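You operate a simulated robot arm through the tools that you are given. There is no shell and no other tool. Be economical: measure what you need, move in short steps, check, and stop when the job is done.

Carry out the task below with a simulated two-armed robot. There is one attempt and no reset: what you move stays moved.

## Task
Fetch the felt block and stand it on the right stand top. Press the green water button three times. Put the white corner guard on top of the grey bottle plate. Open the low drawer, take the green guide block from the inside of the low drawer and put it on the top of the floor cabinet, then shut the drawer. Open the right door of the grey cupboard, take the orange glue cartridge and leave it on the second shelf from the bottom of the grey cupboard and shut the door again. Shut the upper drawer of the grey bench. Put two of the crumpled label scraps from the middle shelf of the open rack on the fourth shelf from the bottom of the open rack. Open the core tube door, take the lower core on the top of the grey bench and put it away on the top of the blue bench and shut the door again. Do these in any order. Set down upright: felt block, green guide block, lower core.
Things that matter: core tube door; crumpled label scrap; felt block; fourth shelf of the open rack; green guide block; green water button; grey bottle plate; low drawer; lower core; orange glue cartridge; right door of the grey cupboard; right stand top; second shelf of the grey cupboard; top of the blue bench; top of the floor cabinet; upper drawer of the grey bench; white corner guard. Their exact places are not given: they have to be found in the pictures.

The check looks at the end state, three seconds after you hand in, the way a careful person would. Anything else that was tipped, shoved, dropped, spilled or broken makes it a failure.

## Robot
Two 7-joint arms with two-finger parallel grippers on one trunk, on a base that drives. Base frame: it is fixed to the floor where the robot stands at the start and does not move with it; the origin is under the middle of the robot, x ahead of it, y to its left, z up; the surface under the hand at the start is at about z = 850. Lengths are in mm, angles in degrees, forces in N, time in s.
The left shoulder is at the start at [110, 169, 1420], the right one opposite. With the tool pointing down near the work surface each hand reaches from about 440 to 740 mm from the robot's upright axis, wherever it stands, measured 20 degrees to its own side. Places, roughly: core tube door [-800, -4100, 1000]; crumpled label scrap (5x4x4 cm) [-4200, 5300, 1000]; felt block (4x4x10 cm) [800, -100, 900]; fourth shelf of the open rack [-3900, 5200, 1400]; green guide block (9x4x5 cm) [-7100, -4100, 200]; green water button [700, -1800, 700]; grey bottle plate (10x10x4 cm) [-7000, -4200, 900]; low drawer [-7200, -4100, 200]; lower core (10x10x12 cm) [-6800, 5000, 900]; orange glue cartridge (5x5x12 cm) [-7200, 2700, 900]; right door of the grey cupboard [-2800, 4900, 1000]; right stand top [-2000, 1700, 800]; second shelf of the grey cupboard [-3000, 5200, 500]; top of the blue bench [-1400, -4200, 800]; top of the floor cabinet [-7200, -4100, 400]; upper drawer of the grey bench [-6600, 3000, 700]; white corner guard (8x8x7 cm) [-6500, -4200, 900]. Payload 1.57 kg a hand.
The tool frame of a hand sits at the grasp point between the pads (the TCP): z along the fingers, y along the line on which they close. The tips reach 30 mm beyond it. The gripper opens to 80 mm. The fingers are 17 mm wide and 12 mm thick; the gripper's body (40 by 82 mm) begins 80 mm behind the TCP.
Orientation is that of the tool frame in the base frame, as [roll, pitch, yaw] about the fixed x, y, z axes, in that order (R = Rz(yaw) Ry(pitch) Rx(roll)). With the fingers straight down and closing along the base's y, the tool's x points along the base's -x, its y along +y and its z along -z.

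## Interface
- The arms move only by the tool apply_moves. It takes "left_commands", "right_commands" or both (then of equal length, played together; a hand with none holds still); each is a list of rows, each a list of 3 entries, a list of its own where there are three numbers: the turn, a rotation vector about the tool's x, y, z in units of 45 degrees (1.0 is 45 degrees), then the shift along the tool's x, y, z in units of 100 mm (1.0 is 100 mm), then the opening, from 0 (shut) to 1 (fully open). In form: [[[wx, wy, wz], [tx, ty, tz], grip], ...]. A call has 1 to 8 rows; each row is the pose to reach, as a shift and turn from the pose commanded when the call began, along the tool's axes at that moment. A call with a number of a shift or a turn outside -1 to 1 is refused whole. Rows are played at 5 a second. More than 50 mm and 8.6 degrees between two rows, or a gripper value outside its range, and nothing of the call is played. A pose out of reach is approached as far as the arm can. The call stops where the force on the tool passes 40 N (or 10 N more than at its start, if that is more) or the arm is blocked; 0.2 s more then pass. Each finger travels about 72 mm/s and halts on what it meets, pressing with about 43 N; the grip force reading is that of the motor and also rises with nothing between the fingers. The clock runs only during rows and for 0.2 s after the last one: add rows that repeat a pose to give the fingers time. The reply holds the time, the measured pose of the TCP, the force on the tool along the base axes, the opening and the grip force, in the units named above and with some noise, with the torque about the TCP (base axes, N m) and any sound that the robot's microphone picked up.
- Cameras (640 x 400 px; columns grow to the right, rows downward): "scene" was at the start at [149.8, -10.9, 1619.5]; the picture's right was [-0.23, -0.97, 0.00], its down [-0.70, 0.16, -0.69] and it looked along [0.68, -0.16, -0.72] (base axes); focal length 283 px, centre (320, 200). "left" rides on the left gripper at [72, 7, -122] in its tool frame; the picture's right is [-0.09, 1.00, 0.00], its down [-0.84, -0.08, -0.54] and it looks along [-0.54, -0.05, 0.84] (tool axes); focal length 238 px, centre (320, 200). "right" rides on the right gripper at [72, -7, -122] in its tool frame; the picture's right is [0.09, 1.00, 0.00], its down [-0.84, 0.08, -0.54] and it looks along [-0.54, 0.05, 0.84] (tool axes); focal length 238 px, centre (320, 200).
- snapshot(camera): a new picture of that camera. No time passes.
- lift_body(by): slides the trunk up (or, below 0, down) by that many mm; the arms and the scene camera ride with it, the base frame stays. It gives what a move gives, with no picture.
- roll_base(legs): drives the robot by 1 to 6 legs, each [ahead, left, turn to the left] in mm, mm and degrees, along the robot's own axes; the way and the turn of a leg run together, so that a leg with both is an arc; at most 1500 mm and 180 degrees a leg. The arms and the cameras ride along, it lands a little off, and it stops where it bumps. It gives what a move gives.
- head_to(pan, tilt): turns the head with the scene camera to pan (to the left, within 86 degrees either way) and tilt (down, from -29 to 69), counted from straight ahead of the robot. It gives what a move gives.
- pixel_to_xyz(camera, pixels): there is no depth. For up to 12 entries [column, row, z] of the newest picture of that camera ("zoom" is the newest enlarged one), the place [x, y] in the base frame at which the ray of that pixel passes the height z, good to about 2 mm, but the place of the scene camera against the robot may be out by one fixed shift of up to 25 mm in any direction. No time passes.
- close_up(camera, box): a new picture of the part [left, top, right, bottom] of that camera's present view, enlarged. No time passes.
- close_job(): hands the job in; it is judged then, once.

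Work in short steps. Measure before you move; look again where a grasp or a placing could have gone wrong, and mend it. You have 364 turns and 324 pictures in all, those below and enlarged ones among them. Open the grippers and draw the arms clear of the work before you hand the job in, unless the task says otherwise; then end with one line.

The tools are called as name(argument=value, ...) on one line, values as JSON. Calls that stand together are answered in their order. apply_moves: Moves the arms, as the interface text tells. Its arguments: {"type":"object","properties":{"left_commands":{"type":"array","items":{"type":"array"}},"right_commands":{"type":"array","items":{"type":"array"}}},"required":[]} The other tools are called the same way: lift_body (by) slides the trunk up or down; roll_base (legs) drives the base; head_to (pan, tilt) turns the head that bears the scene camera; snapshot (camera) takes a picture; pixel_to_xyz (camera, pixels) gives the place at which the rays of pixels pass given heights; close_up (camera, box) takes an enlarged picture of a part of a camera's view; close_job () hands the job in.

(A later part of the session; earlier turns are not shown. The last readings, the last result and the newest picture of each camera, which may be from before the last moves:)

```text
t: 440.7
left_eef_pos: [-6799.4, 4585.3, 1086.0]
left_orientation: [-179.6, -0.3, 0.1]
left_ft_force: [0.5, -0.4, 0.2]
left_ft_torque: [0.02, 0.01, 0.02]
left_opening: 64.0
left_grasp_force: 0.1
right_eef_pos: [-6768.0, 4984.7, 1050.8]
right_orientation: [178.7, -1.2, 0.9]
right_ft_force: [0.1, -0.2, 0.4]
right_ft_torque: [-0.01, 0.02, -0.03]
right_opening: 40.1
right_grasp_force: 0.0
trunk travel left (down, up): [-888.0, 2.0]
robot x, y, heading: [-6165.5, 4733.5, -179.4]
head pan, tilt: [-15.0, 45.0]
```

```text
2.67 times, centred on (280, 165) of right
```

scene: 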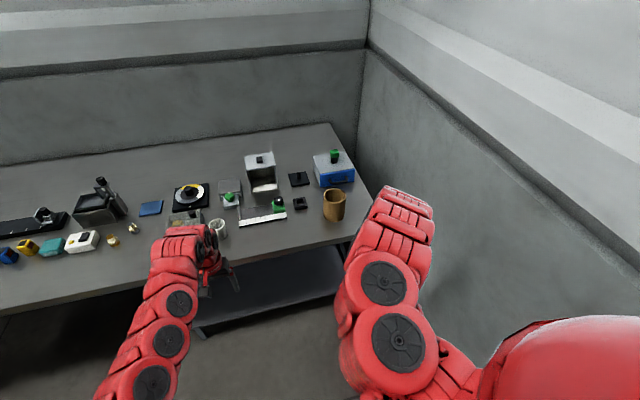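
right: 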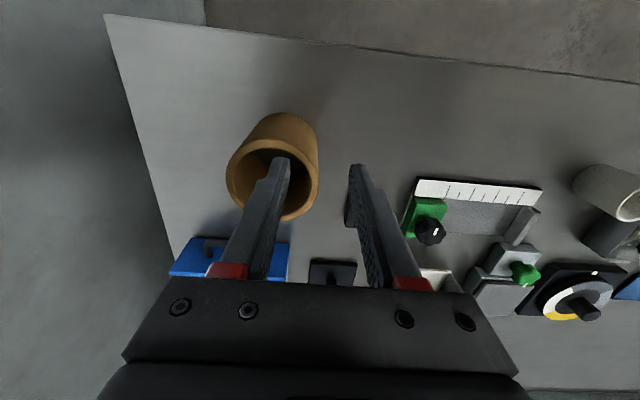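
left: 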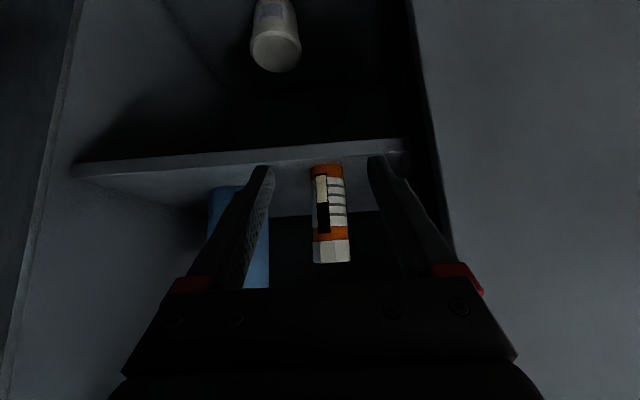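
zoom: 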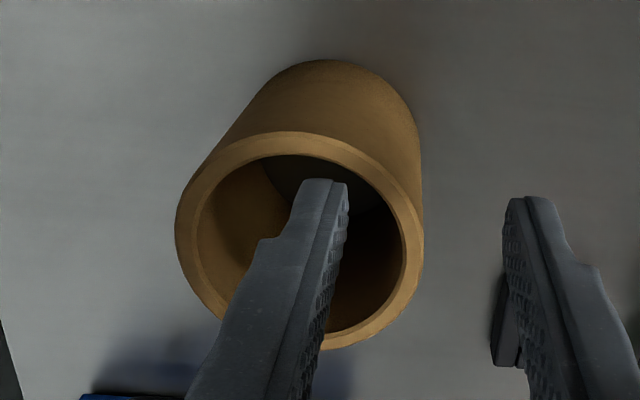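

Rim centre (-6815,5023), -y wall at ≈4983. Advance 47, then descend.

roll_base(legs=[[47, 0, 0]])

apply_moves(right_commands=[[[0, 0, 0], [0, 0, 0.3], 0.5], [[0, 0, 0], [0, 0, 0.4], 0.5]])

snapshot(camera="right")

```text
t: 441.6
left_eef_pos: [-6840.8, 4585.6, 1088.5]
left_orientation: [-179.5, -0.1, 0.0]
left_ft_force: [0.8, -0.6, 0.3]
left_ft_torque: [0.0, 0.06, 0.01]
left_opening: 63.9
left_grasp_force: 0.0
right_eef_pos: [-6810.3, 4983.3, 1053.9]
right_orientation: [178.9, -0.9, 0.7]
right_ft_force: [1.0, 0.4, 0.4]
right_ft_torque: [0.01, 0.02, 0.01]
right_opening: 39.9
right_grasp_force: 0.0
trunk travel left (down, up): [-888.0, 2.0]
robot x, y, heading: [-6213.9, 4735.9, -179.6]
head pan, tilt: [-15.0, 45.0]
```

```text
t: 442.2
left_eef_pos: [-6844.8, 4586.2, 1088.2]
left_orientation: [-179.6, -0.4, 0.0]
left_ft_force: [0.9, 0.3, -0.3]
left_ft_torque: [0.01, 0.02, -0.04]
left_opening: 64.0
left_grasp_force: 0.1
right_eef_pos: [-6812.2, 4984.1, 1009.9]
right_orientation: [178.9, -1.1, 0.8]
right_ft_force: [-0.1, 0.2, 0.2]
right_ft_torque: [-0.04, 0.02, -0.03]
right_opening: 40.0
right_grasp_force: 0.1
trunk travel left (down, up): [-888.0, 2.0]
robot x, y, heading: [-6213.8, 4737.0, -179.5]
head pan, tilt: [-15.0, 45.0]
```

```text
166 pictures are left
```

right: 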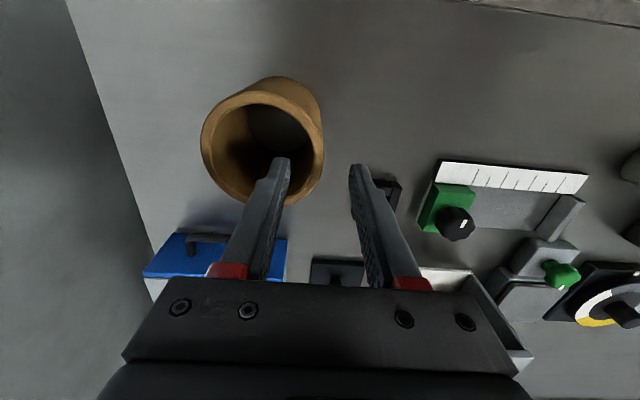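

pixel_to_xyz(camera="right", pixels=[[380, 180, 870], [388, 205, 870], [403, 185, 870], [201, 150, 968], [323, 150, 968], [262, 92, 968]])

```text
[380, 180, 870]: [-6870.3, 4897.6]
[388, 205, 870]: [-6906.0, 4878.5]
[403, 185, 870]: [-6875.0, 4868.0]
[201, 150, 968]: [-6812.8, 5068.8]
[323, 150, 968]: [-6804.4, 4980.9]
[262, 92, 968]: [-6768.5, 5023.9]
```

Clear. Descend 48 mm and close on the wall.

apply_moves(right_commands=[[[0, 0, 0], [0, 0, 0.25], 0.5], [[0, 0, 0], [0, 0, 0.48], 0.5], [[0, 0, 0], [0, 0, 0.48], 0.2], [[0, 0, 0], [0, 0, 0.48], 0], [[0, 0, 0], [0, 0, 0.48], 0], [[0, 0, 0], [0, 0, 0.48], 0]])

snapshot(camera="right")

```text
t: 443.6
left_eef_pos: [-6846.2, 4586.0, 1086.6]
left_orientation: [-179.5, -0.3, 0.0]
left_ft_force: [0.0, 0.4, -0.3]
left_ft_torque: [0.02, -0.01, 0.01]
left_opening: 63.9
left_grasp_force: 0.0
right_eef_pos: [-6813.4, 4983.9, 962.2]
right_orientation: [178.8, -1.1, 0.9]
right_ft_force: [1.9, 1.5, 5.0]
right_ft_torque: [0.55, -0.16, -0.19]
right_opening: 6.9
right_grasp_force: 26.4
trunk travel left (down, up): [-888.0, 2.0]
robot x, y, heading: [-6212.5, 4734.2, -179.8]
head pan, tilt: [-15.0, 45.0]
```

```text
165 pictures are left
```

right: 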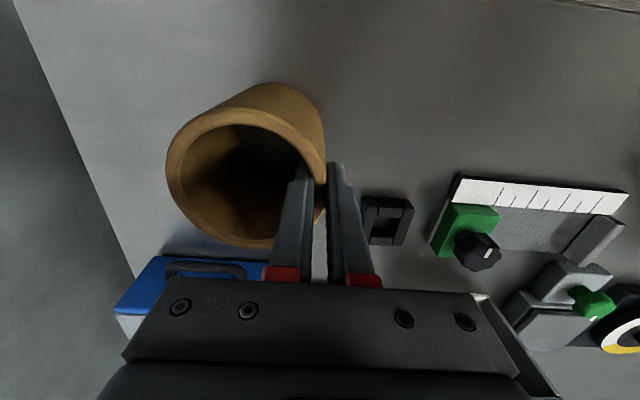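

Wall gripped (6.9 mm). Lift 40 mm and look.

apply_moves(right_commands=[[[0, 0, 0], [0, 0, -0.1], 0], [[0, 0, 0], [0, 0, -0.25], 0], [[0, 0, 0], [0, 0, -0.4], 0], [[0, 0, 0], [0, 0, -0.4], 0]])

snapshot(camera="right")

head_to(pan=-25, tilt=50)

snapshot(camera="scene")

```text
t: 444.6
left_eef_pos: [-6846.1, 4584.6, 1086.0]
left_orientation: [-179.4, -0.4, 0.0]
left_ft_force: [-0.7, -0.2, 0.0]
left_ft_torque: [0.0, -0.01, 0.02]
left_opening: 63.9
left_grasp_force: 0.1
right_eef_pos: [-6813.8, 4983.8, 1000.8]
right_orientation: [178.8, -1.2, 0.9]
right_ft_force: [0.5, -0.9, -1.4]
right_ft_torque: [-0.05, 0.01, -0.01]
right_opening: 6.5
right_grasp_force: 26.7
trunk travel left (down, up): [-888.0, 2.0]
robot x, y, heading: [-6216.6, 4737.9, -179.8]
head pan, tilt: [-15.0, 45.0]
```

```text
164 pictures are left
```

right: 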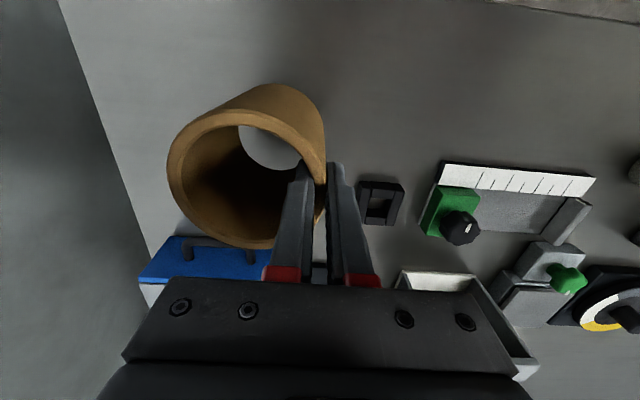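

```text
t: 445.3
left_eef_pos: [-6847.2, 4585.7, 1085.7]
left_orientation: [-179.4, -0.4, -0.1]
left_ft_force: [0.7, 0.3, -0.4]
left_ft_torque: [0.02, 0.01, 0.0]
left_opening: 64.0
left_grasp_force: 0.0
right_eef_pos: [-6813.1, 4983.9, 1002.5]
right_orientation: [178.8, -1.2, 0.9]
right_ft_force: [0.3, 0.7, -0.6]
right_ft_torque: [-0.01, -0.01, -0.01]
right_opening: 6.7
right_grasp_force: 26.2
trunk travel left (down, up): [-888.0, 2.0]
robot x, y, heading: [-6211.5, 4733.6, -179.9]
head pan, tilt: [-25.0, 50.0]
```

```text
163 pictures are left
```

scene: 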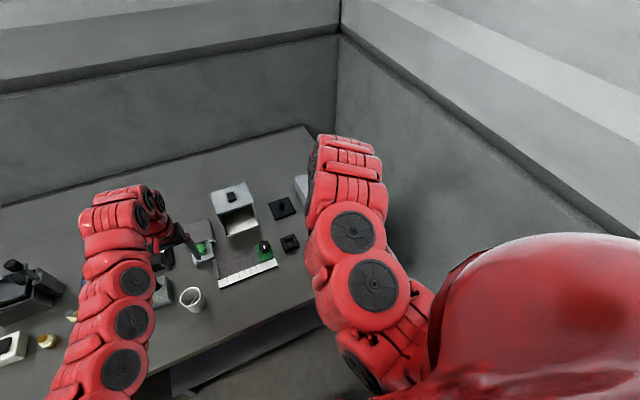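

The core is held evenly. Now drive the long way: back east, past the corridor, then south to the blue bench.

roll_base(legs=[[-1300, 0, 0], [0, 270, 0], [-1000, 0, 0], [0, 660, 0], [-1300, 0, 0], [-1300, 0, 0]])

snapshot(camera="right")

```text
t: 473.6
left_eef_pos: [-1950.0, 3677.9, 1085.2]
left_orientation: [-179.5, -0.4, 0.0]
left_ft_force: [0.1, -1.0, -0.9]
left_ft_torque: [0.0, -0.02, -0.05]
left_opening: 63.8
left_grasp_force: 0.1
right_eef_pos: [-1916.5, 4076.0, 1001.0]
right_orientation: [178.8, -1.2, 0.9]
right_ft_force: [-0.3, 0.2, -0.5]
right_ft_torque: [-0.01, -0.01, 0.01]
right_opening: 6.7
right_grasp_force: 26.1
trunk travel left (down, up): [-888.0, 2.0]
robot x, y, heading: [-1315.6, 3825.7, -179.6]
head pan, tilt: [-25.0, 50.0]
```

```text
162 pictures are left
```

right: 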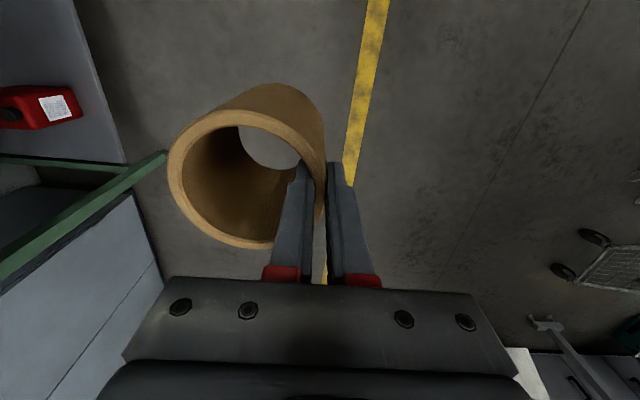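

roll_base(legs=[[-1130, 0, 0], [0, 0, 90], [1400, 0, 0], [1400, 0, 0], [1400, 0, 0], [1200, 0, 0]])

head_to(pan=0, tilt=25)

snapshot(camera="scene")

```text
t: 508.6
left_eef_pos: [-23.0, -2196.7, 1086.8]
left_orientation: [-179.5, -0.3, 89.7]
left_ft_force: [-0.9, -0.3, 0.3]
left_ft_torque: [0.0, 0.01, 0.02]
left_opening: 64.1
left_grasp_force: 0.1
right_eef_pos: [-422.2, -2163.1, 1002.0]
right_orientation: [178.9, -1.3, 90.7]
right_ft_force: [0.3, -0.1, -1.1]
right_ft_torque: [0.01, -0.07, 0.04]
right_opening: 6.6
right_grasp_force: 26.2
trunk travel left (down, up): [-888.0, 2.0]
robot x, y, heading: [-172.0, -1561.3, -90.0]
head pan, tilt: [-25.0, 50.0]
```

```text
t: 509.5
left_eef_pos: [-24.1, -2198.1, 1085.4]
left_orientation: [-179.5, -0.4, 89.7]
left_ft_force: [-0.6, -0.2, 0.0]
left_ft_torque: [-0.01, 0.01, 0.0]
left_opening: 64.0
left_grasp_force: 0.1
right_eef_pos: [-422.3, -2162.7, 1001.2]
right_orientation: [178.8, -1.3, 90.6]
right_ft_force: [0.5, 0.3, -1.2]
right_ft_torque: [0.0, -0.01, 0.0]
right_opening: 6.9
right_grasp_force: 25.9
trunk travel left (down, up): [-888.0, 2.0]
robot x, y, heading: [-171.1, -1566.8, -89.8]
head pan, tilt: [0.0, 25.0]
```

```text
161 pictures are left
```

scene: 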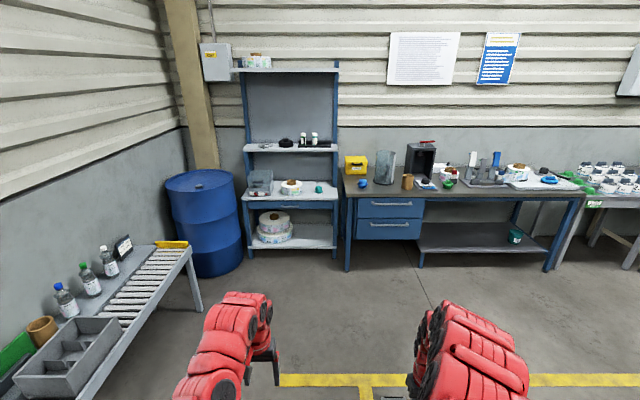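

The blue bench is ahead. I zoom in on its top for the core tube and its door.

close_up(camera="scene", box=[335, 125, 495, 225])

close_up(camera="scene", box=[455, 125, 600, 225])

```text
4.00 times, centred on (415, 175) of scene
```

zoom: 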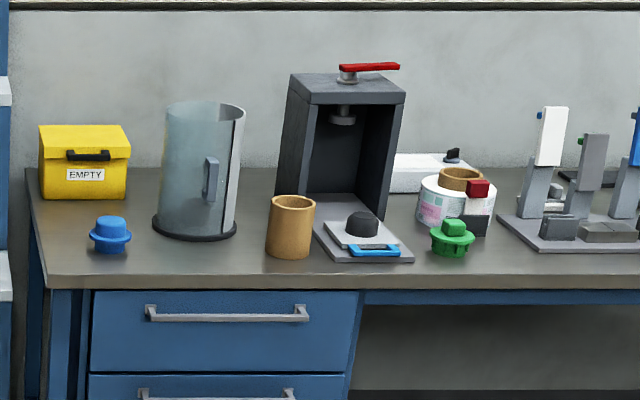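

```text
4.00 times, centred on (528, 175) of scene
```

zoom: 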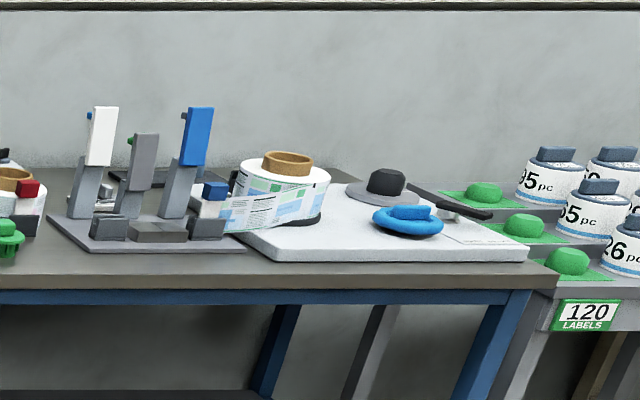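

pixel_to_xyz(camera="scene", pixels=[[384, 181, 850], [364, 187, 850], [407, 189, 850], [425, 190, 850], [447, 187, 850], [345, 196, 850], [430, 197, 850], [400, 165, 950], [580, 195, 850]])

```text
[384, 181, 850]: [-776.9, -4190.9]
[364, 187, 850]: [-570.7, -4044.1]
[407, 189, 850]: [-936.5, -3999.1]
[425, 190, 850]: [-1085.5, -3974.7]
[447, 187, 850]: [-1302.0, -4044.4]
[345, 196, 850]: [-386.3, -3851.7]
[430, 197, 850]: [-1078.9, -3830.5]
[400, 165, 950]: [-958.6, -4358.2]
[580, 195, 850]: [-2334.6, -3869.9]
```

Tube ≈(-780,-4190); bench front y≈-3830. I drive to (-900,-3250) and look closer.

roll_base(legs=[[0, -740, 0], [1000, 0, 0], [650, 0, 0]])

head_to(pan=10, tilt=40)

snapshot(camera="scene")

```text
t: 521.6
left_eef_pos: [-786.2, -3854.0, 1085.6]
left_orientation: [-179.5, -0.3, 89.1]
left_ft_force: [-0.7, 0.1, 0.2]
left_ft_torque: [-0.02, -0.01, -0.02]
left_opening: 64.0
left_grasp_force: 0.0
right_eef_pos: [-1183.9, -3814.1, 1001.7]
right_orientation: [178.8, -1.1, 89.8]
right_ft_force: [0.5, -0.4, -1.8]
right_ft_torque: [0.0, -0.03, 0.0]
right_opening: 6.6
right_grasp_force: 25.9
trunk travel left (down, up): [-888.0, 2.0]
robot x, y, heading: [-923.8, -3221.2, -90.9]
head pan, tilt: [0.0, 25.0]
```

```text
t: 522.3
left_eef_pos: [-787.5, -3854.5, 1085.1]
left_orientation: [-179.6, -0.4, 88.9]
left_ft_force: [0.0, -0.4, -0.8]
left_ft_torque: [-0.01, 0.0, 0.0]
left_opening: 64.2
left_grasp_force: 0.0
right_eef_pos: [-1183.8, -3815.1, 1002.0]
right_orientation: [178.8, -1.2, 89.8]
right_ft_force: [0.7, -0.1, -1.0]
right_ft_torque: [0.04, -0.01, 0.03]
right_opening: 6.5
right_grasp_force: 26.6
trunk travel left (down, up): [-888.0, 2.0]
robot x, y, heading: [-924.4, -3220.5, -90.8]
head pan, tilt: [10.0, 40.0]
```

```text
158 pictures are left
```

scene: 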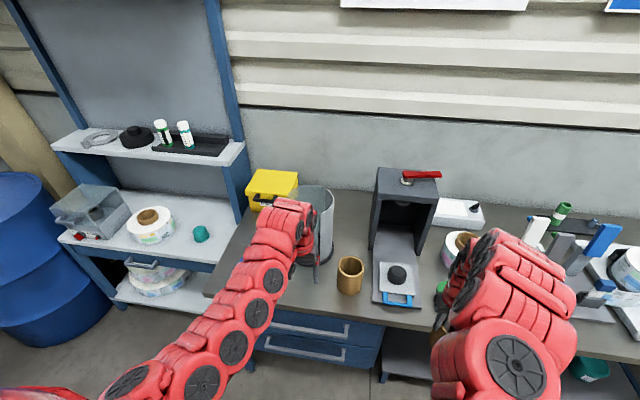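

apply_moves(left_commands=[[[0, 0, 0], [0, 0.4, 0], 0.8], [[0, 0, 0], [0, 0.8, 0], 0.8], [[0, 0, 0], [0, 1.0, 0], 0.8]])

apply_moves(left_commands=[[[0, 0, 0], [0, 0.4, 0], 0.8], [[0, 0, 0], [0, 0.8, 0], 0.8], [[0, 0, 0], [0, 1.0, 0], 0.8]])

close_up(camera="scene", box=[230, 150, 490, 350])

snapshot(camera="left")

```text
t: 523.1
left_eef_pos: [-697.9, -3857.4, 1085.0]
left_orientation: [-179.8, -0.5, 89.3]
left_ft_force: [0.8, -0.3, 0.6]
left_ft_torque: [0.02, 0.02, -0.05]
left_opening: 64.0
left_grasp_force: 0.0
left hand out of reach, approached as far as the arm can: row 1, 3
right_eef_pos: [-1185.7, -3815.4, 1000.6]
right_orientation: [178.7, -1.2, 89.9]
right_ft_force: [-0.5, 0.7, -0.2]
right_ft_torque: [-0.01, -0.04, -0.05]
right_opening: 6.7
right_grasp_force: 26.3
trunk travel left (down, up): [-888.0, 2.0]
robot x, y, heading: [-926.1, -3219.7, -90.7]
head pan, tilt: [10.0, 40.0]
```

```text
t: 523.9
left_eef_pos: [-696.1, -3857.4, 1084.3]
left_orientation: [-179.8, -0.4, 89.3]
left_ft_force: [0.1, -0.2, -1.1]
left_ft_torque: [0.0, 0.02, 0.02]
left_opening: 64.2
left_grasp_force: 0.0
left hand out of reach, approached as far as the arm can: row 1, 2, 3
right_eef_pos: [-1184.1, -3815.2, 1002.1]
right_orientation: [178.8, -1.1, 89.8]
right_ft_force: [0.0, -0.7, -0.9]
right_ft_torque: [-0.02, -0.02, 0.0]
right_opening: 6.7
right_grasp_force: 26.5
trunk travel left (down, up): [-888.0, 2.0]
robot x, y, heading: [-922.8, -3218.8, -91.2]
head pan, tilt: [10.0, 40.0]
```

```text
2.00 times, centred on (360, 250) of scene
```

zoom: 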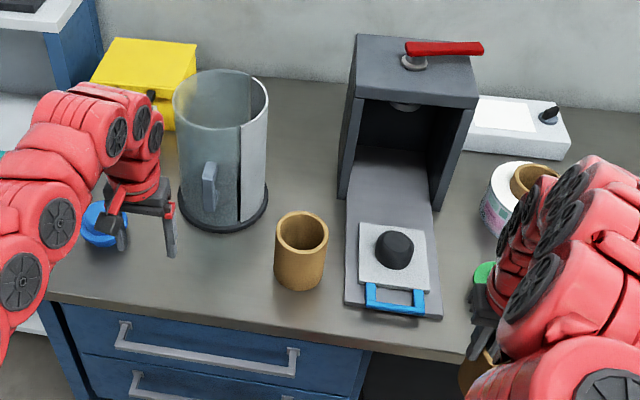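

```text
156 pictures are left
```

left: 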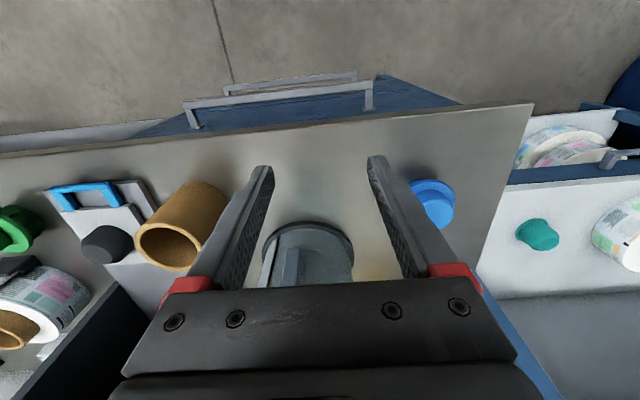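

close_up(camera="scene", box=[300, 175, 380, 275])

pixel_to_xyz(camera="scene", pixels=[[341, 262, 850], [320, 254, 850], [364, 250, 850], [380, 282, 850], [334, 244, 930], [334, 232, 960], [350, 212, 1000]])

```text
4.00 times, centred on (340, 225) of scene
```

zoom: 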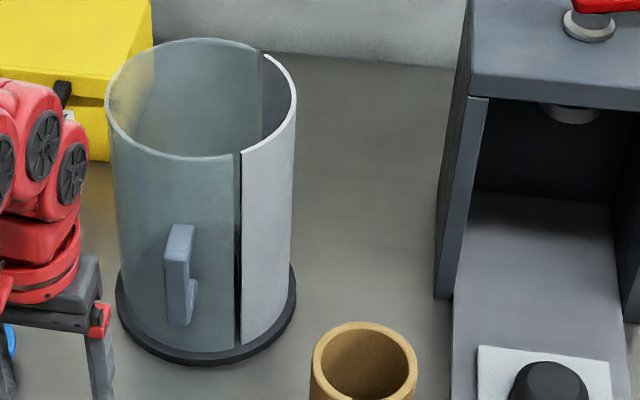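

```text
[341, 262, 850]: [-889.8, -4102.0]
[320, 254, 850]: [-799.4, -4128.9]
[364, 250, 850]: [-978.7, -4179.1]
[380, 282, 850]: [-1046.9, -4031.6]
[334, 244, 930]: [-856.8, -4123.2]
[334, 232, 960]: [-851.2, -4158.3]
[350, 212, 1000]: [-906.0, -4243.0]
```

pixel_to_xyz(camera="left", pixels=[[307, 222, 850], [275, 235, 850], [350, 235, 850], [200, 185, 850], [165, 265, 960], [435, 185, 880], [530, 105, 850], [0, 155, 850]])

snapshot(camera="scene")

```text
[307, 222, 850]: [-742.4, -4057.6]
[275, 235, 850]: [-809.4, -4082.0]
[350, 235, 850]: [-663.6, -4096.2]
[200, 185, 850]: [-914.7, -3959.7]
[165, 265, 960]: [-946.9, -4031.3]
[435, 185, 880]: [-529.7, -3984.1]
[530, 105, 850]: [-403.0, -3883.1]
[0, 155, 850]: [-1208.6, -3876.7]
```

```text
154 pictures are left
```

scene: 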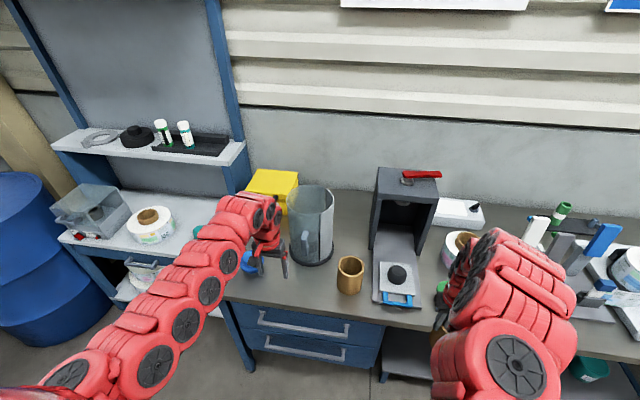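

Tube centre ≈(-742,-4145) by the hand camera. I look for a free spot for the core with the right camera.

snapshot(camera="right")

```text
153 pictures are left
```

right: 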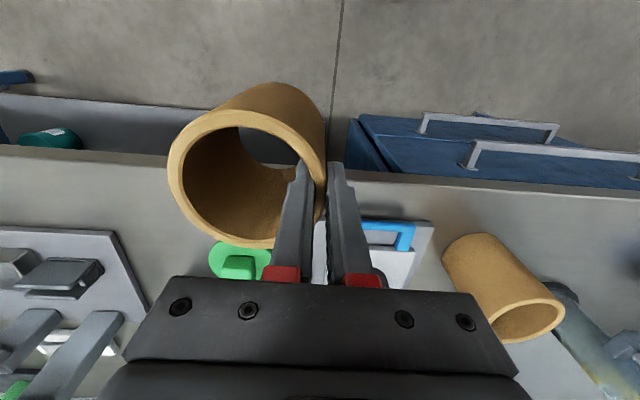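

pixel_to_xyz(camera="right", pixels=[[60, 152, 850], [420, 180, 850], [112, 232, 855], [0, 228, 855], [240, 245, 860], [210, 265, 860], [430, 222, 860], [455, 240, 850], [140, 290, 850], [620, 195, 850]])

```text
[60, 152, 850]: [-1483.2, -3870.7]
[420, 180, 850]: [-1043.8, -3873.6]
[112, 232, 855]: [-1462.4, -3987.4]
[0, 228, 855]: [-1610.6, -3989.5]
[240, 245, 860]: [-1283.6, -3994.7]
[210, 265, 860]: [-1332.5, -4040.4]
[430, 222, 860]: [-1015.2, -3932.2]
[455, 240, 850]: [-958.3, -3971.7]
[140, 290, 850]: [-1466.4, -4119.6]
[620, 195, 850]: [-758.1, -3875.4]
```

Free strip at the front: I'll put the core at about (-1395,-3940), i.e. TCP (-1354,-3940). Move base right 170, ahead 60.

roll_base(legs=[[0, -170, 0.8], [70, 0, 0]])

snapshot(camera="right")

```text
t: 526.0
left_eef_pos: [-857.7, -3919.8, 1086.6]
left_orientation: [-179.8, -0.4, 90.2]
left_ft_force: [-0.3, 1.0, 0.5]
left_ft_torque: [-0.02, -0.02, 0.04]
left_opening: 63.6
left_grasp_force: 0.0
right_eef_pos: [-1346.9, -3883.9, 1003.9]
right_orientation: [178.7, -1.0, 90.6]
right_ft_force: [0.3, 0.8, -0.6]
right_ft_torque: [-0.01, -0.04, 0.0]
right_opening: 6.5
right_grasp_force: 25.8
trunk travel left (down, up): [-888.0, 2.0]
robot x, y, heading: [-1098.7, -3288.2, -89.9]
head pan, tilt: [10.0, 40.0]
```

```text
152 pictures are left
```

right: 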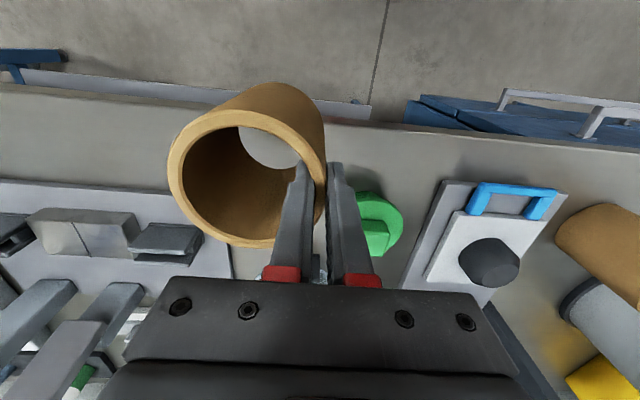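

pixel_to_xyz(camera="right", pixels=[[60, 95, 850], [420, 135, 850], [180, 200, 855], [232, 278, 855], [360, 195, 865], [400, 225, 865], [350, 210, 850]])

```text
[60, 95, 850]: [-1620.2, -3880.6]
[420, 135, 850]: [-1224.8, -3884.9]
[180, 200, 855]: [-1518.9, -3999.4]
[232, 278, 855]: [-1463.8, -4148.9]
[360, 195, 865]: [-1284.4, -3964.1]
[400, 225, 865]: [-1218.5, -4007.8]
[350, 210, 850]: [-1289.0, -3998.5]
```

Front edge -3882, jar x>-1300, board x<-1464. Arm forward 58 mm, then lower to contact.

apply_moves(right_commands=[[[0, 0, 0], [-0.3, 0, 0], 0], [[0, 0, 0], [-0.58, 0, 0], 0], [[0, 0, 0], [-0.58, 0, 0.2], 0], [[0, 0, 0], [-0.58, 0, 0.3], 0]])

snapshot(camera="right")

```text
t: 527.0
left_eef_pos: [-858.6, -3921.8, 1084.2]
left_orientation: [-179.8, -0.3, 90.2]
left_ft_force: [0.3, 0.0, -0.2]
left_ft_torque: [-0.05, 0.0, 0.04]
left_opening: 64.0
left_grasp_force: 0.1
right_eef_pos: [-1345.5, -3943.0, 971.4]
right_orientation: [178.8, -1.1, 90.6]
right_ft_force: [-0.2, -0.4, -0.9]
right_ft_torque: [0.01, 0.0, 0.01]
right_opening: 6.5
right_grasp_force: 26.1
trunk travel left (down, up): [-888.0, 2.0]
robot x, y, heading: [-1096.8, -3292.6, -89.9]
head pan, tilt: [10.0, 40.0]
```

```text
151 pictures are left
```

right: 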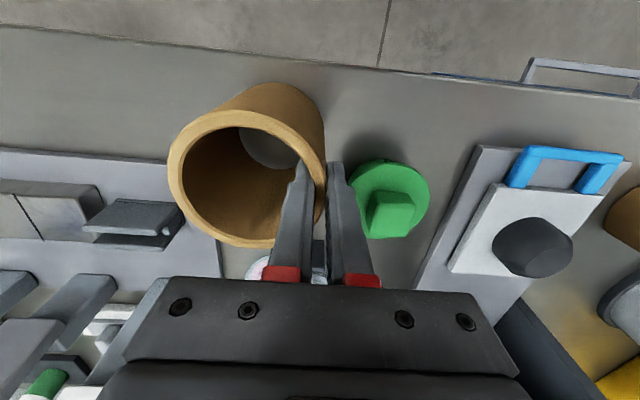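

Descend in fine steps to contact.

apply_moves(right_commands=[[[0, 0, 0], [0, 0, 0.04], 0], [[0, 0, 0], [0, 0, 0.07], 0], [[0, 0, 0], [0, 0, 0.09], 0], [[0, 0, 0], [0, 0, 0.11], 0]])

```text
t: 528.0
left_eef_pos: [-856.3, -3920.0, 1086.0]
left_orientation: [-179.7, -0.3, 90.3]
left_ft_force: [-0.4, -0.3, -1.0]
left_ft_torque: [-0.01, -0.02, -0.05]
left_opening: 64.0
left_grasp_force: 0.1
right_eef_pos: [-1343.5, -3943.7, 962.5]
right_orientation: [178.8, -0.9, 90.7]
right_ft_force: [4.7, 1.1, 19.9]
right_ft_torque: [-0.76, 0.73, 0.13]
right_opening: 6.7
right_grasp_force: 26.7
trunk travel left (down, up): [-888.0, 2.0]
robot x, y, heading: [-1098.7, -3289.1, -89.5]
head pan, tilt: [10.0, 40.0]
```

Contact at z 962 (as on the grey bench). Open to release, then rise.

apply_moves(right_commands=[[[0, 0, 0], [0, 0, -0.01], 0.2], [[0, 0, 0], [0, 0, -0.01], 0.4], [[0, 0, 0], [0, 0, -0.01], 0.45], [[0, 0, 0], [0, 0, -0.2], 0.45], [[0, 0, 0], [0, 0, -0.5], 0.45], [[0, 0, 0], [0, 0, -0.8], 0.45]])

snapshot(camera="right")

```text
t: 529.4
left_eef_pos: [-858.7, -3922.1, 1085.0]
left_orientation: [-179.9, -0.4, 90.2]
left_ft_force: [-0.5, 0.3, -0.3]
left_ft_torque: [0.0, 0.0, 0.0]
left_opening: 64.0
left_grasp_force: 0.0
right_eef_pos: [-1347.7, -3948.2, 1039.8]
right_orientation: [178.8, -1.1, 90.6]
right_ft_force: [0.4, -0.2, 0.6]
right_ft_torque: [0.02, 0.02, 0.04]
right_opening: 35.8
right_grasp_force: 0.0
trunk travel left (down, up): [-888.0, 2.0]
robot x, y, heading: [-1096.9, -3286.7, -89.8]
head pan, tilt: [10.0, 40.0]
```

```text
150 pictures are left
```

right: 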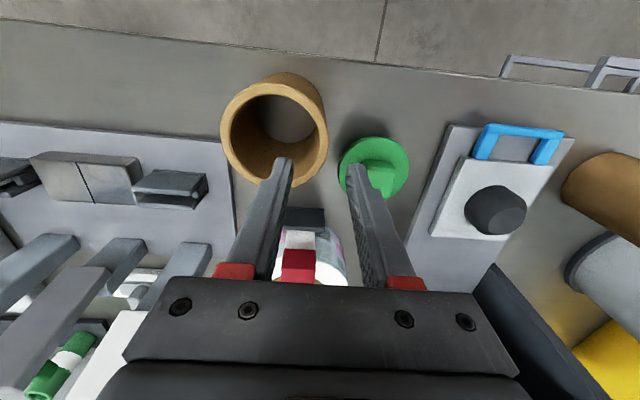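

The core stands upright on the blue bench. I back off and set the left hand (pitched) in front of the core tube.

roll_base(legs=[[-220, 0, 0], [0, 260, 0]])

apply_moves(left_commands=[[[0, -0.17, 0], [0, -0.1, 0.1], 0.8], [[0, -0.34, 0], [0, -0.2, 0.2], 0.8], [[0, -0.51, 0], [0, -0.3, 0.3], 0.8], [[0, -0.68, 0], [0, -0.4, 0.4], 0.8], [[0, -0.85, 0], [0, -0.5, 0.5], 0.8], [[0, -1.0, 0], [0, -0.6, 0.6], 0.8]])

apply_moves(left_commands=[[[0, -0.17, 0], [0, 0, 0], 0.8], [[0, -0.3, 0], [0, 0, 0], 0.8], [[0, -0.3, 0], [0, 0, 0], 0.8]])

snapshot(camera="left")

snapshot(camera="scene")

```text
t: 532.6
left_eef_pos: [-599.9, -3701.6, 1086.4]
left_orientation: [-179.9, -0.5, 90.2]
left_ft_force: [-0.2, -0.4, -0.9]
left_ft_torque: [-0.01, 0.02, 0.0]
left_opening: 64.0
left_grasp_force: 0.1
right_eef_pos: [-1088.6, -3726.2, 1040.0]
right_orientation: [178.8, -1.2, 90.6]
right_ft_force: [0.5, 0.7, -0.1]
right_ft_torque: [0.03, -0.01, 0.01]
right_opening: 35.9
right_grasp_force: 0.2
trunk travel left (down, up): [-888.0, 2.0]
robot x, y, heading: [-836.7, -3068.1, -89.9]
head pan, tilt: [10.0, 40.0]
```

```text
t: 534.0
left_eef_pos: [-673.7, -3815.2, 1063.4]
left_orientation: [161.0, 36.3, 61.9]
left_ft_force: [-1.1, -1.0, 0.6]
left_ft_torque: [0.1, -0.09, 0.11]
left_opening: 64.3
left_grasp_force: 0.0
left hand out of reach, approached as far as the arm can: row 1, 2, 3, 4, 5, 6
right_eef_pos: [-1093.7, -3727.8, 1037.6]
right_orientation: [178.6, -1.3, 90.6]
right_ft_force: [0.1, 0.1, 0.3]
right_ft_torque: [0.0, -0.1, 0.03]
right_opening: 35.9
right_grasp_force: 0.1
trunk travel left (down, up): [-888.0, 2.0]
robot x, y, heading: [-834.5, -3065.5, -89.8]
head pan, tilt: [10.0, 40.0]
```

```text
t: 534.8
left_eef_pos: [-668.5, -3830.7, 1058.4]
left_orientation: [179.1, 54.5, 90.0]
left_ft_force: [-0.4, -0.4, 0.7]
left_ft_torque: [0.01, 0.0, 0.01]
left_opening: 64.1
left_grasp_force: 0.1
left hand out of reach, approached as far as the arm can: row 1, 2, 3
right_eef_pos: [-1086.6, -3725.3, 1039.3]
right_orientation: [178.9, -1.1, 90.6]
right_ft_force: [0.6, 0.5, -0.5]
right_ft_torque: [-0.01, 0.06, -0.03]
right_opening: 36.2
right_grasp_force: 0.1
trunk travel left (down, up): [-888.0, 2.0]
robot x, y, heading: [-834.1, -3067.2, -89.9]
head pan, tilt: [10.0, 40.0]
```

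```text
149 pictures are left
```

left: 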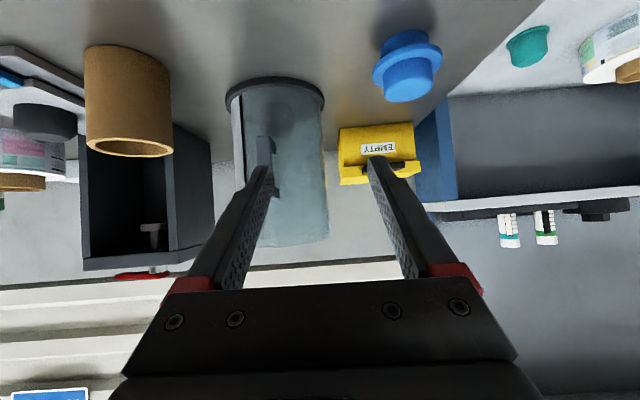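

```text
148 pictures are left
```

scene: 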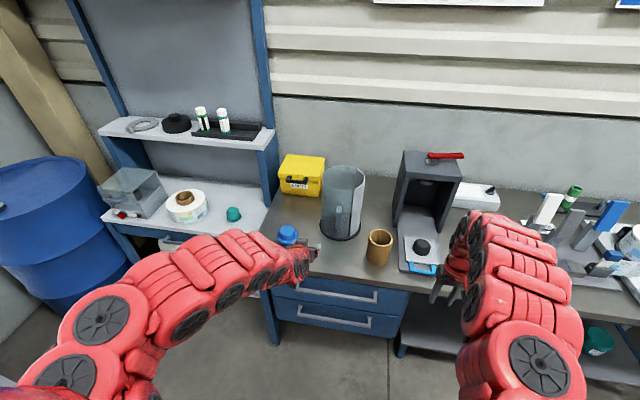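

close_up(camera="left", box=[200, 60, 350, 260])

close_up(camera="scene", box=[300, 155, 390, 250])

```text
2.00 times, centred on (275, 160) of left
```

zoom: 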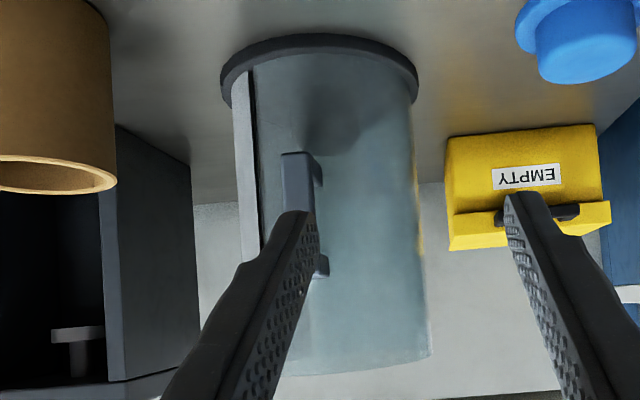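

```text
4.21 times, centred on (345, 202) of scene
```

zoom: 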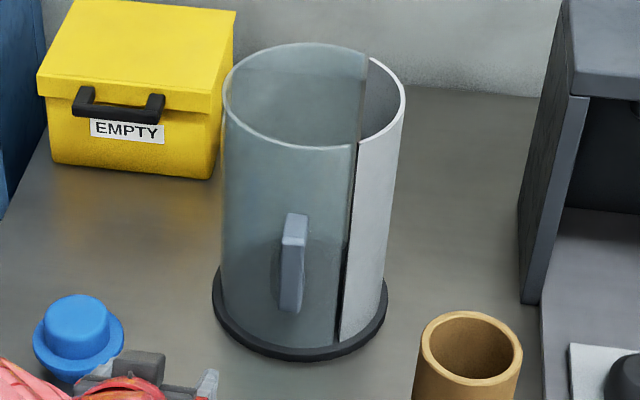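

pixel_to_xyz(camera="left", pixels=[[263.5, 138, 880], [263.5, 138, 900], [263.5, 138, 920], [265, 195, 980], [265, 195, 1000], [275, 78, 850], [230, 95, 850], [322, 95, 850]])

pixel_to_xyz(camera="scene", pixels=[[338, 228, 880], [338, 228, 900], [338, 228, 920], [339, 206, 980], [339, 206, 1000], [341, 240, 850]])

```text
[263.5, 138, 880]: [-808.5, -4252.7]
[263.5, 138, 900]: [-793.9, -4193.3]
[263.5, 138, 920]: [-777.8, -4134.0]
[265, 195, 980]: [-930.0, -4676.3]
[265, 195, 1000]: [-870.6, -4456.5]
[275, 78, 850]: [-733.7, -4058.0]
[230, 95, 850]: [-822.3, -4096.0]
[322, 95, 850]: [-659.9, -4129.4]
```

```text
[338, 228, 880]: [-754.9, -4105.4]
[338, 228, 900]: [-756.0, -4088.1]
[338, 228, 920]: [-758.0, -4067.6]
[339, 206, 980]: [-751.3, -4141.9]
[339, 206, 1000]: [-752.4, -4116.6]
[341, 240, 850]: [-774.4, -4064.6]
```

Handle ≈(-752,-4042), z 950–1040. I shift the hand right 84 and down 60, then advance 120 and look.

apply_moves(left_commands=[[[0, 0, 0], [0.15, -0.3, 0.1], 0.8], [[0, 0, 0], [0.35, -0.6, 0.25], 0.8], [[0, 0, 0], [0.49, -0.84, 0.34], 0.8], [[0, 0, 0], [0.49, -0.84, 0.34], 0.8]])

roll_base(legs=[[120, 0, 0]])

snapshot(camera="left")

snapshot(camera="scene")

```text
t: 535.8
left_eef_pos: [-754.2, -3831.4, 995.9]
left_orientation: [179.0, 54.4, 89.8]
left_ft_force: [0.1, 0.2, 0.1]
left_ft_torque: [0.01, 0.02, -0.02]
left_opening: 64.0
left_grasp_force: 0.0
right_eef_pos: [-1089.9, -3725.7, 1039.1]
right_orientation: [178.7, -1.2, 90.6]
right_ft_force: [-0.1, -0.3, -0.2]
right_ft_torque: [-0.02, 0.03, -0.02]
right_opening: 35.9
right_grasp_force: 0.0
trunk travel left (down, up): [-888.0, 2.0]
robot x, y, heading: [-835.7, -3068.3, -90.0]
head pan, tilt: [10.0, 40.0]
```

```text
t: 537.0
left_eef_pos: [-754.9, -3949.2, 996.4]
left_orientation: [178.9, 54.5, 89.8]
left_ft_force: [1.0, 0.7, -0.1]
left_ft_torque: [0.02, 0.01, 0.01]
left_opening: 64.1
left_grasp_force: 0.1
right_eef_pos: [-1088.7, -3843.6, 1040.4]
right_orientation: [178.8, -1.2, 90.5]
right_ft_force: [0.4, 0.3, -0.5]
right_ft_torque: [-0.01, 0.01, 0.0]
right_opening: 36.3
right_grasp_force: 0.0
trunk travel left (down, up): [-888.0, 2.0]
robot x, y, heading: [-838.1, -3184.2, -90.3]
head pan, tilt: [10.0, 40.0]
```

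```text
145 pictures are left
```

left: 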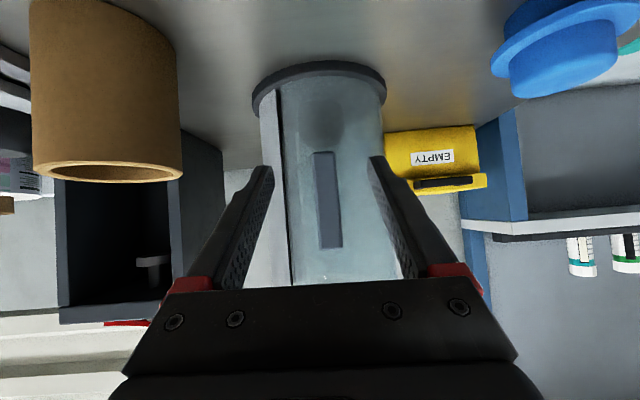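

```text
144 pictures are left
```

scene: 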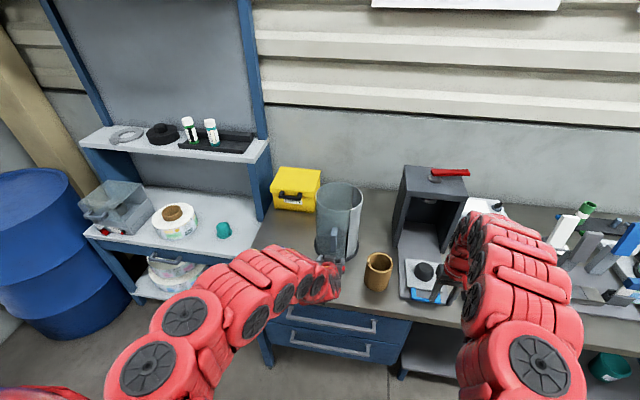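

pixel_to_xyz(camera="left", pixels=[[325, 153, 930], [325, 153, 945], [325, 153, 960], [330, 246, 1040], [330, 246, 1060], [320, 62, 850], [255, 85, 850], [385, 85, 850]])

```text
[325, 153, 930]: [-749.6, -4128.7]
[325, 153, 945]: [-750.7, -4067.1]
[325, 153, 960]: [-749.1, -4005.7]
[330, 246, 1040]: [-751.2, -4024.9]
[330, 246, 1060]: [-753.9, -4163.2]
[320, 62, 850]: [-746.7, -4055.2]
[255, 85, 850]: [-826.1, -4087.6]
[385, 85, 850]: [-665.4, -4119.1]
```

Handle x≈-750, outer face ≈-4038. I move forward with the arm (force-guarded) and close.

apply_moves(left_commands=[[[0, 0, 0], [-0.2, 0.05, 0.28], 0.8], [[0, 0, 0], [-0.38, 0.05, 0.53], 0.8], [[0, 0, 0], [-0.5, 0.05, 0.7], 0.8], [[0, 0, 0], [-0.5, 0.05, 0.7], 0.8]])

snapshot(camera="left")

```text
t: 538.0
left_eef_pos: [-748.8, -4016.0, 997.9]
left_orientation: [178.9, 54.4, 89.9]
left_ft_force: [-0.5, -0.6, 0.4]
left_ft_torque: [0.0, 0.0, 0.02]
left_opening: 64.1
left_grasp_force: 0.0
left hand out of reach, approached as far as the arm can: row 3, 4
right_eef_pos: [-1088.8, -3844.3, 1038.9]
right_orientation: [178.7, -1.3, 90.5]
right_ft_force: [-0.5, -0.3, -0.3]
right_ft_torque: [-0.01, 0.01, 0.0]
right_opening: 36.1
right_grasp_force: 0.0
trunk travel left (down, up): [-888.0, 2.0]
robot x, y, heading: [-836.6, -3188.8, -90.0]
head pan, tilt: [10.0, 40.0]
```

```text
143 pictures are left
```

left: 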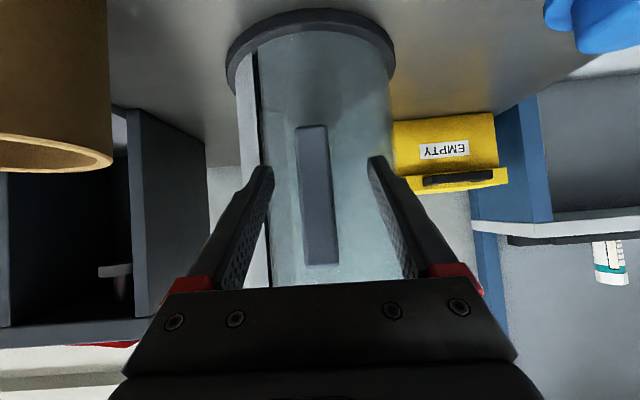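

pixel_to_xyz(camera="left", pixels=[[311, 127, 945], [311, 127, 952], [311, 127, 960], [322, 266, 1030], [322, 266, 1040], [322, 266, 1050]])

```text
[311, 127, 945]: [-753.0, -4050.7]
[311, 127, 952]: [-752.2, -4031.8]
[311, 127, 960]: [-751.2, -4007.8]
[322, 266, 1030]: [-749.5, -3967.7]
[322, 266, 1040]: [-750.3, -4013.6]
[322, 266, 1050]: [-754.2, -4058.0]
```

roll_base(legs=[[22, 0, 0]])

apply_moves(left_commands=[[[0, 0, 0], [0, 0, 0], 0.5], [[0, 0, 0], [0, 0, 0], 0.2], [[0, 0, 0], [0, 0, 0], 0], [[0, 0, 0], [0, 0, 0], 0]])

snapshot(camera="left")

```text
t: 538.8
left_eef_pos: [-750.1, -4034.3, 1000.7]
left_orientation: [178.9, 54.6, 89.8]
left_ft_force: [1.0, 0.3, 0.6]
left_ft_torque: [-0.01, 0.03, -0.02]
left_opening: 64.0
left_grasp_force: 0.0
right_eef_pos: [-1089.6, -3862.9, 1042.0]
right_orientation: [178.7, -0.9, 90.6]
right_ft_force: [0.2, 0.5, -0.7]
right_ft_torque: [-0.05, -0.01, -0.02]
right_opening: 35.8
right_grasp_force: 0.0
trunk travel left (down, up): [-888.0, 2.0]
robot x, y, heading: [-836.0, -3211.3, -89.9]
head pan, tilt: [10.0, 40.0]
```

```text
t: 539.8
left_eef_pos: [-749.8, -4037.5, 997.5]
left_orientation: [179.0, 54.4, 89.8]
left_ft_force: [-4.1, 3.2, -3.1]
left_ft_torque: [-0.11, 0.97, -0.28]
left_opening: 21.6
left_grasp_force: 34.6
right_eef_pos: [-1089.5, -3866.4, 1039.3]
right_orientation: [178.7, -1.1, 90.5]
right_ft_force: [-0.1, -0.8, -0.5]
right_ft_torque: [0.03, -0.02, -0.01]
right_opening: 35.9
right_grasp_force: 0.1
trunk travel left (down, up): [-888.0, 2.0]
robot x, y, heading: [-836.8, -3208.2, -90.0]
head pan, tilt: [10.0, 40.0]
```

```text
142 pictures are left
```

left: 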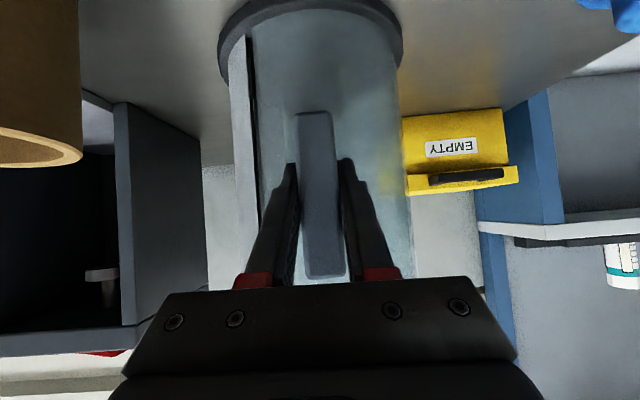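

Handle gripped. I test the motion direction gently: a tangential pull toward +x of 15 mm.

apply_moves(left_commands=[[[0, 0, 0], [0, 0.05, 0], 0], [[0, 0, 0], [0, 0.1, 0], 0], [[0, 0, 0], [0, 0.15, 0], 0]])

snapshot(camera="left")

```text
t: 540.6
left_eef_pos: [-741.4, -4033.7, 997.5]
left_orientation: [178.6, 54.2, 89.1]
left_ft_force: [-22.0, 24.8, -3.3]
left_ft_torque: [0.57, 0.9, -1.91]
left_opening: 22.9
left_grasp_force: 35.4
right_eef_pos: [-1093.1, -3864.3, 1041.3]
right_orientation: [178.8, -1.0, 90.4]
right_ft_force: [0.2, -0.1, -0.3]
right_ft_torque: [-0.02, 0.02, -0.03]
right_opening: 36.0
right_grasp_force: 0.1
trunk travel left (down, up): [-888.0, 2.0]
robot x, y, heading: [-838.4, -3208.5, -90.1]
head pan, tilt: [10.0, 40.0]
```

```text
141 pictures are left
```

left: 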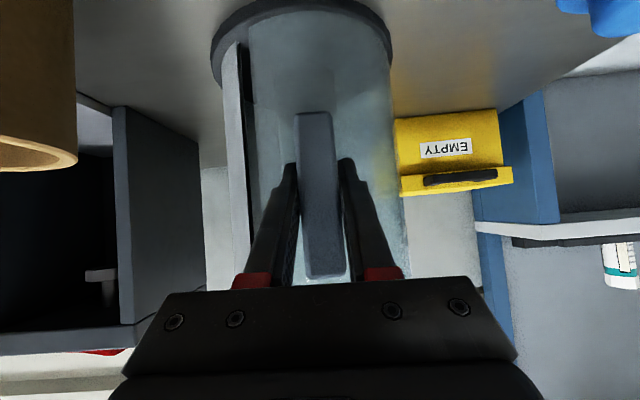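

The handle moved +x and pushes toward +y, so the hinge is at the tube's left side (≈(-666,-4145)). I follow that arc, rotating the hand clockwise.

apply_moves(left_commands=[[[0, 0, 0], [0.05, 0.03, -0.07], 0], [[0.13, 0, 0.1], [0.08, 0.09, -0.11], 0], [[0.27, 0, 0.19], [0.1, 0.15, -0.145], 0]])

snapshot(camera="left")

```text
t: 541.1
left_eef_pos: [-731.0, -4027.7, 996.7]
left_orientation: [179.2, 54.3, 89.1]
left_ft_force: [-5.9, 4.7, 0.7]
left_ft_torque: [0.72, 0.85, -0.66]
left_opening: 22.7
left_grasp_force: 35.7
right_eef_pos: [-1087.5, -3866.3, 1040.9]
right_orientation: [178.9, -1.0, 90.5]
right_ft_force: [0.3, 0.6, 0.5]
right_ft_torque: [-0.02, 0.05, -0.01]
right_opening: 35.7
right_grasp_force: 0.1
trunk travel left (down, up): [-888.0, 2.0]
robot x, y, heading: [-838.1, -3206.1, -89.9]
head pan, tilt: [10.0, 40.0]
stopped in row 2 (left hand): the force on the tool passed its limit at 52 N (the readings are from after the stop); the commanded pose is now the measured one
```

```text
140 pictures are left
```

left: 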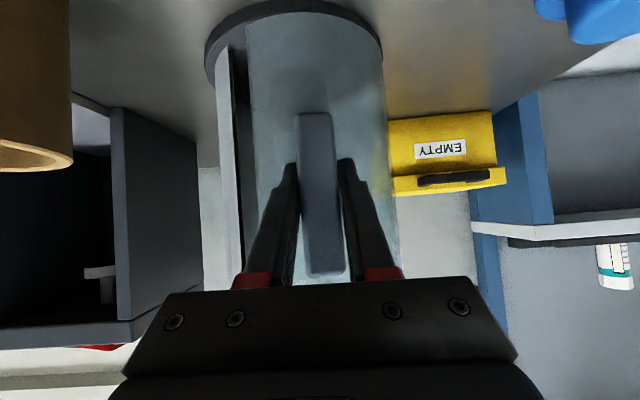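

Opening. I continue in small arc steps (hinge refined ≈(-683,-4165)).

apply_moves(left_commands=[[[0.05, 0, 0.035], [0.01, 0.07, -0.015], 0], [[0.1, 0, 0.07], [0.02, 0.14, -0.03], 0], [[0.145, 0, 0.1], [0.03, 0.2, -0.045], 0]])

```text
t: 541.9
left_eef_pos: [-709.9, -4022.4, 998.1]
left_orientation: [179.3, 54.2, 81.6]
left_ft_force: [-1.9, 4.3, 3.4]
left_ft_torque: [0.26, 0.93, -0.06]
left_opening: 22.3
left_grasp_force: 35.0
right_eef_pos: [-1089.5, -3863.9, 1039.8]
right_orientation: [178.8, -1.1, 90.6]
right_ft_force: [-0.5, 0.0, 0.3]
right_ft_torque: [-0.01, 0.05, -0.02]
right_opening: 35.7
right_grasp_force: 0.0
trunk travel left (down, up): [-888.0, 2.0]
robot x, y, heading: [-833.1, -3206.9, -89.8]
head pan, tilt: [10.0, 40.0]
```

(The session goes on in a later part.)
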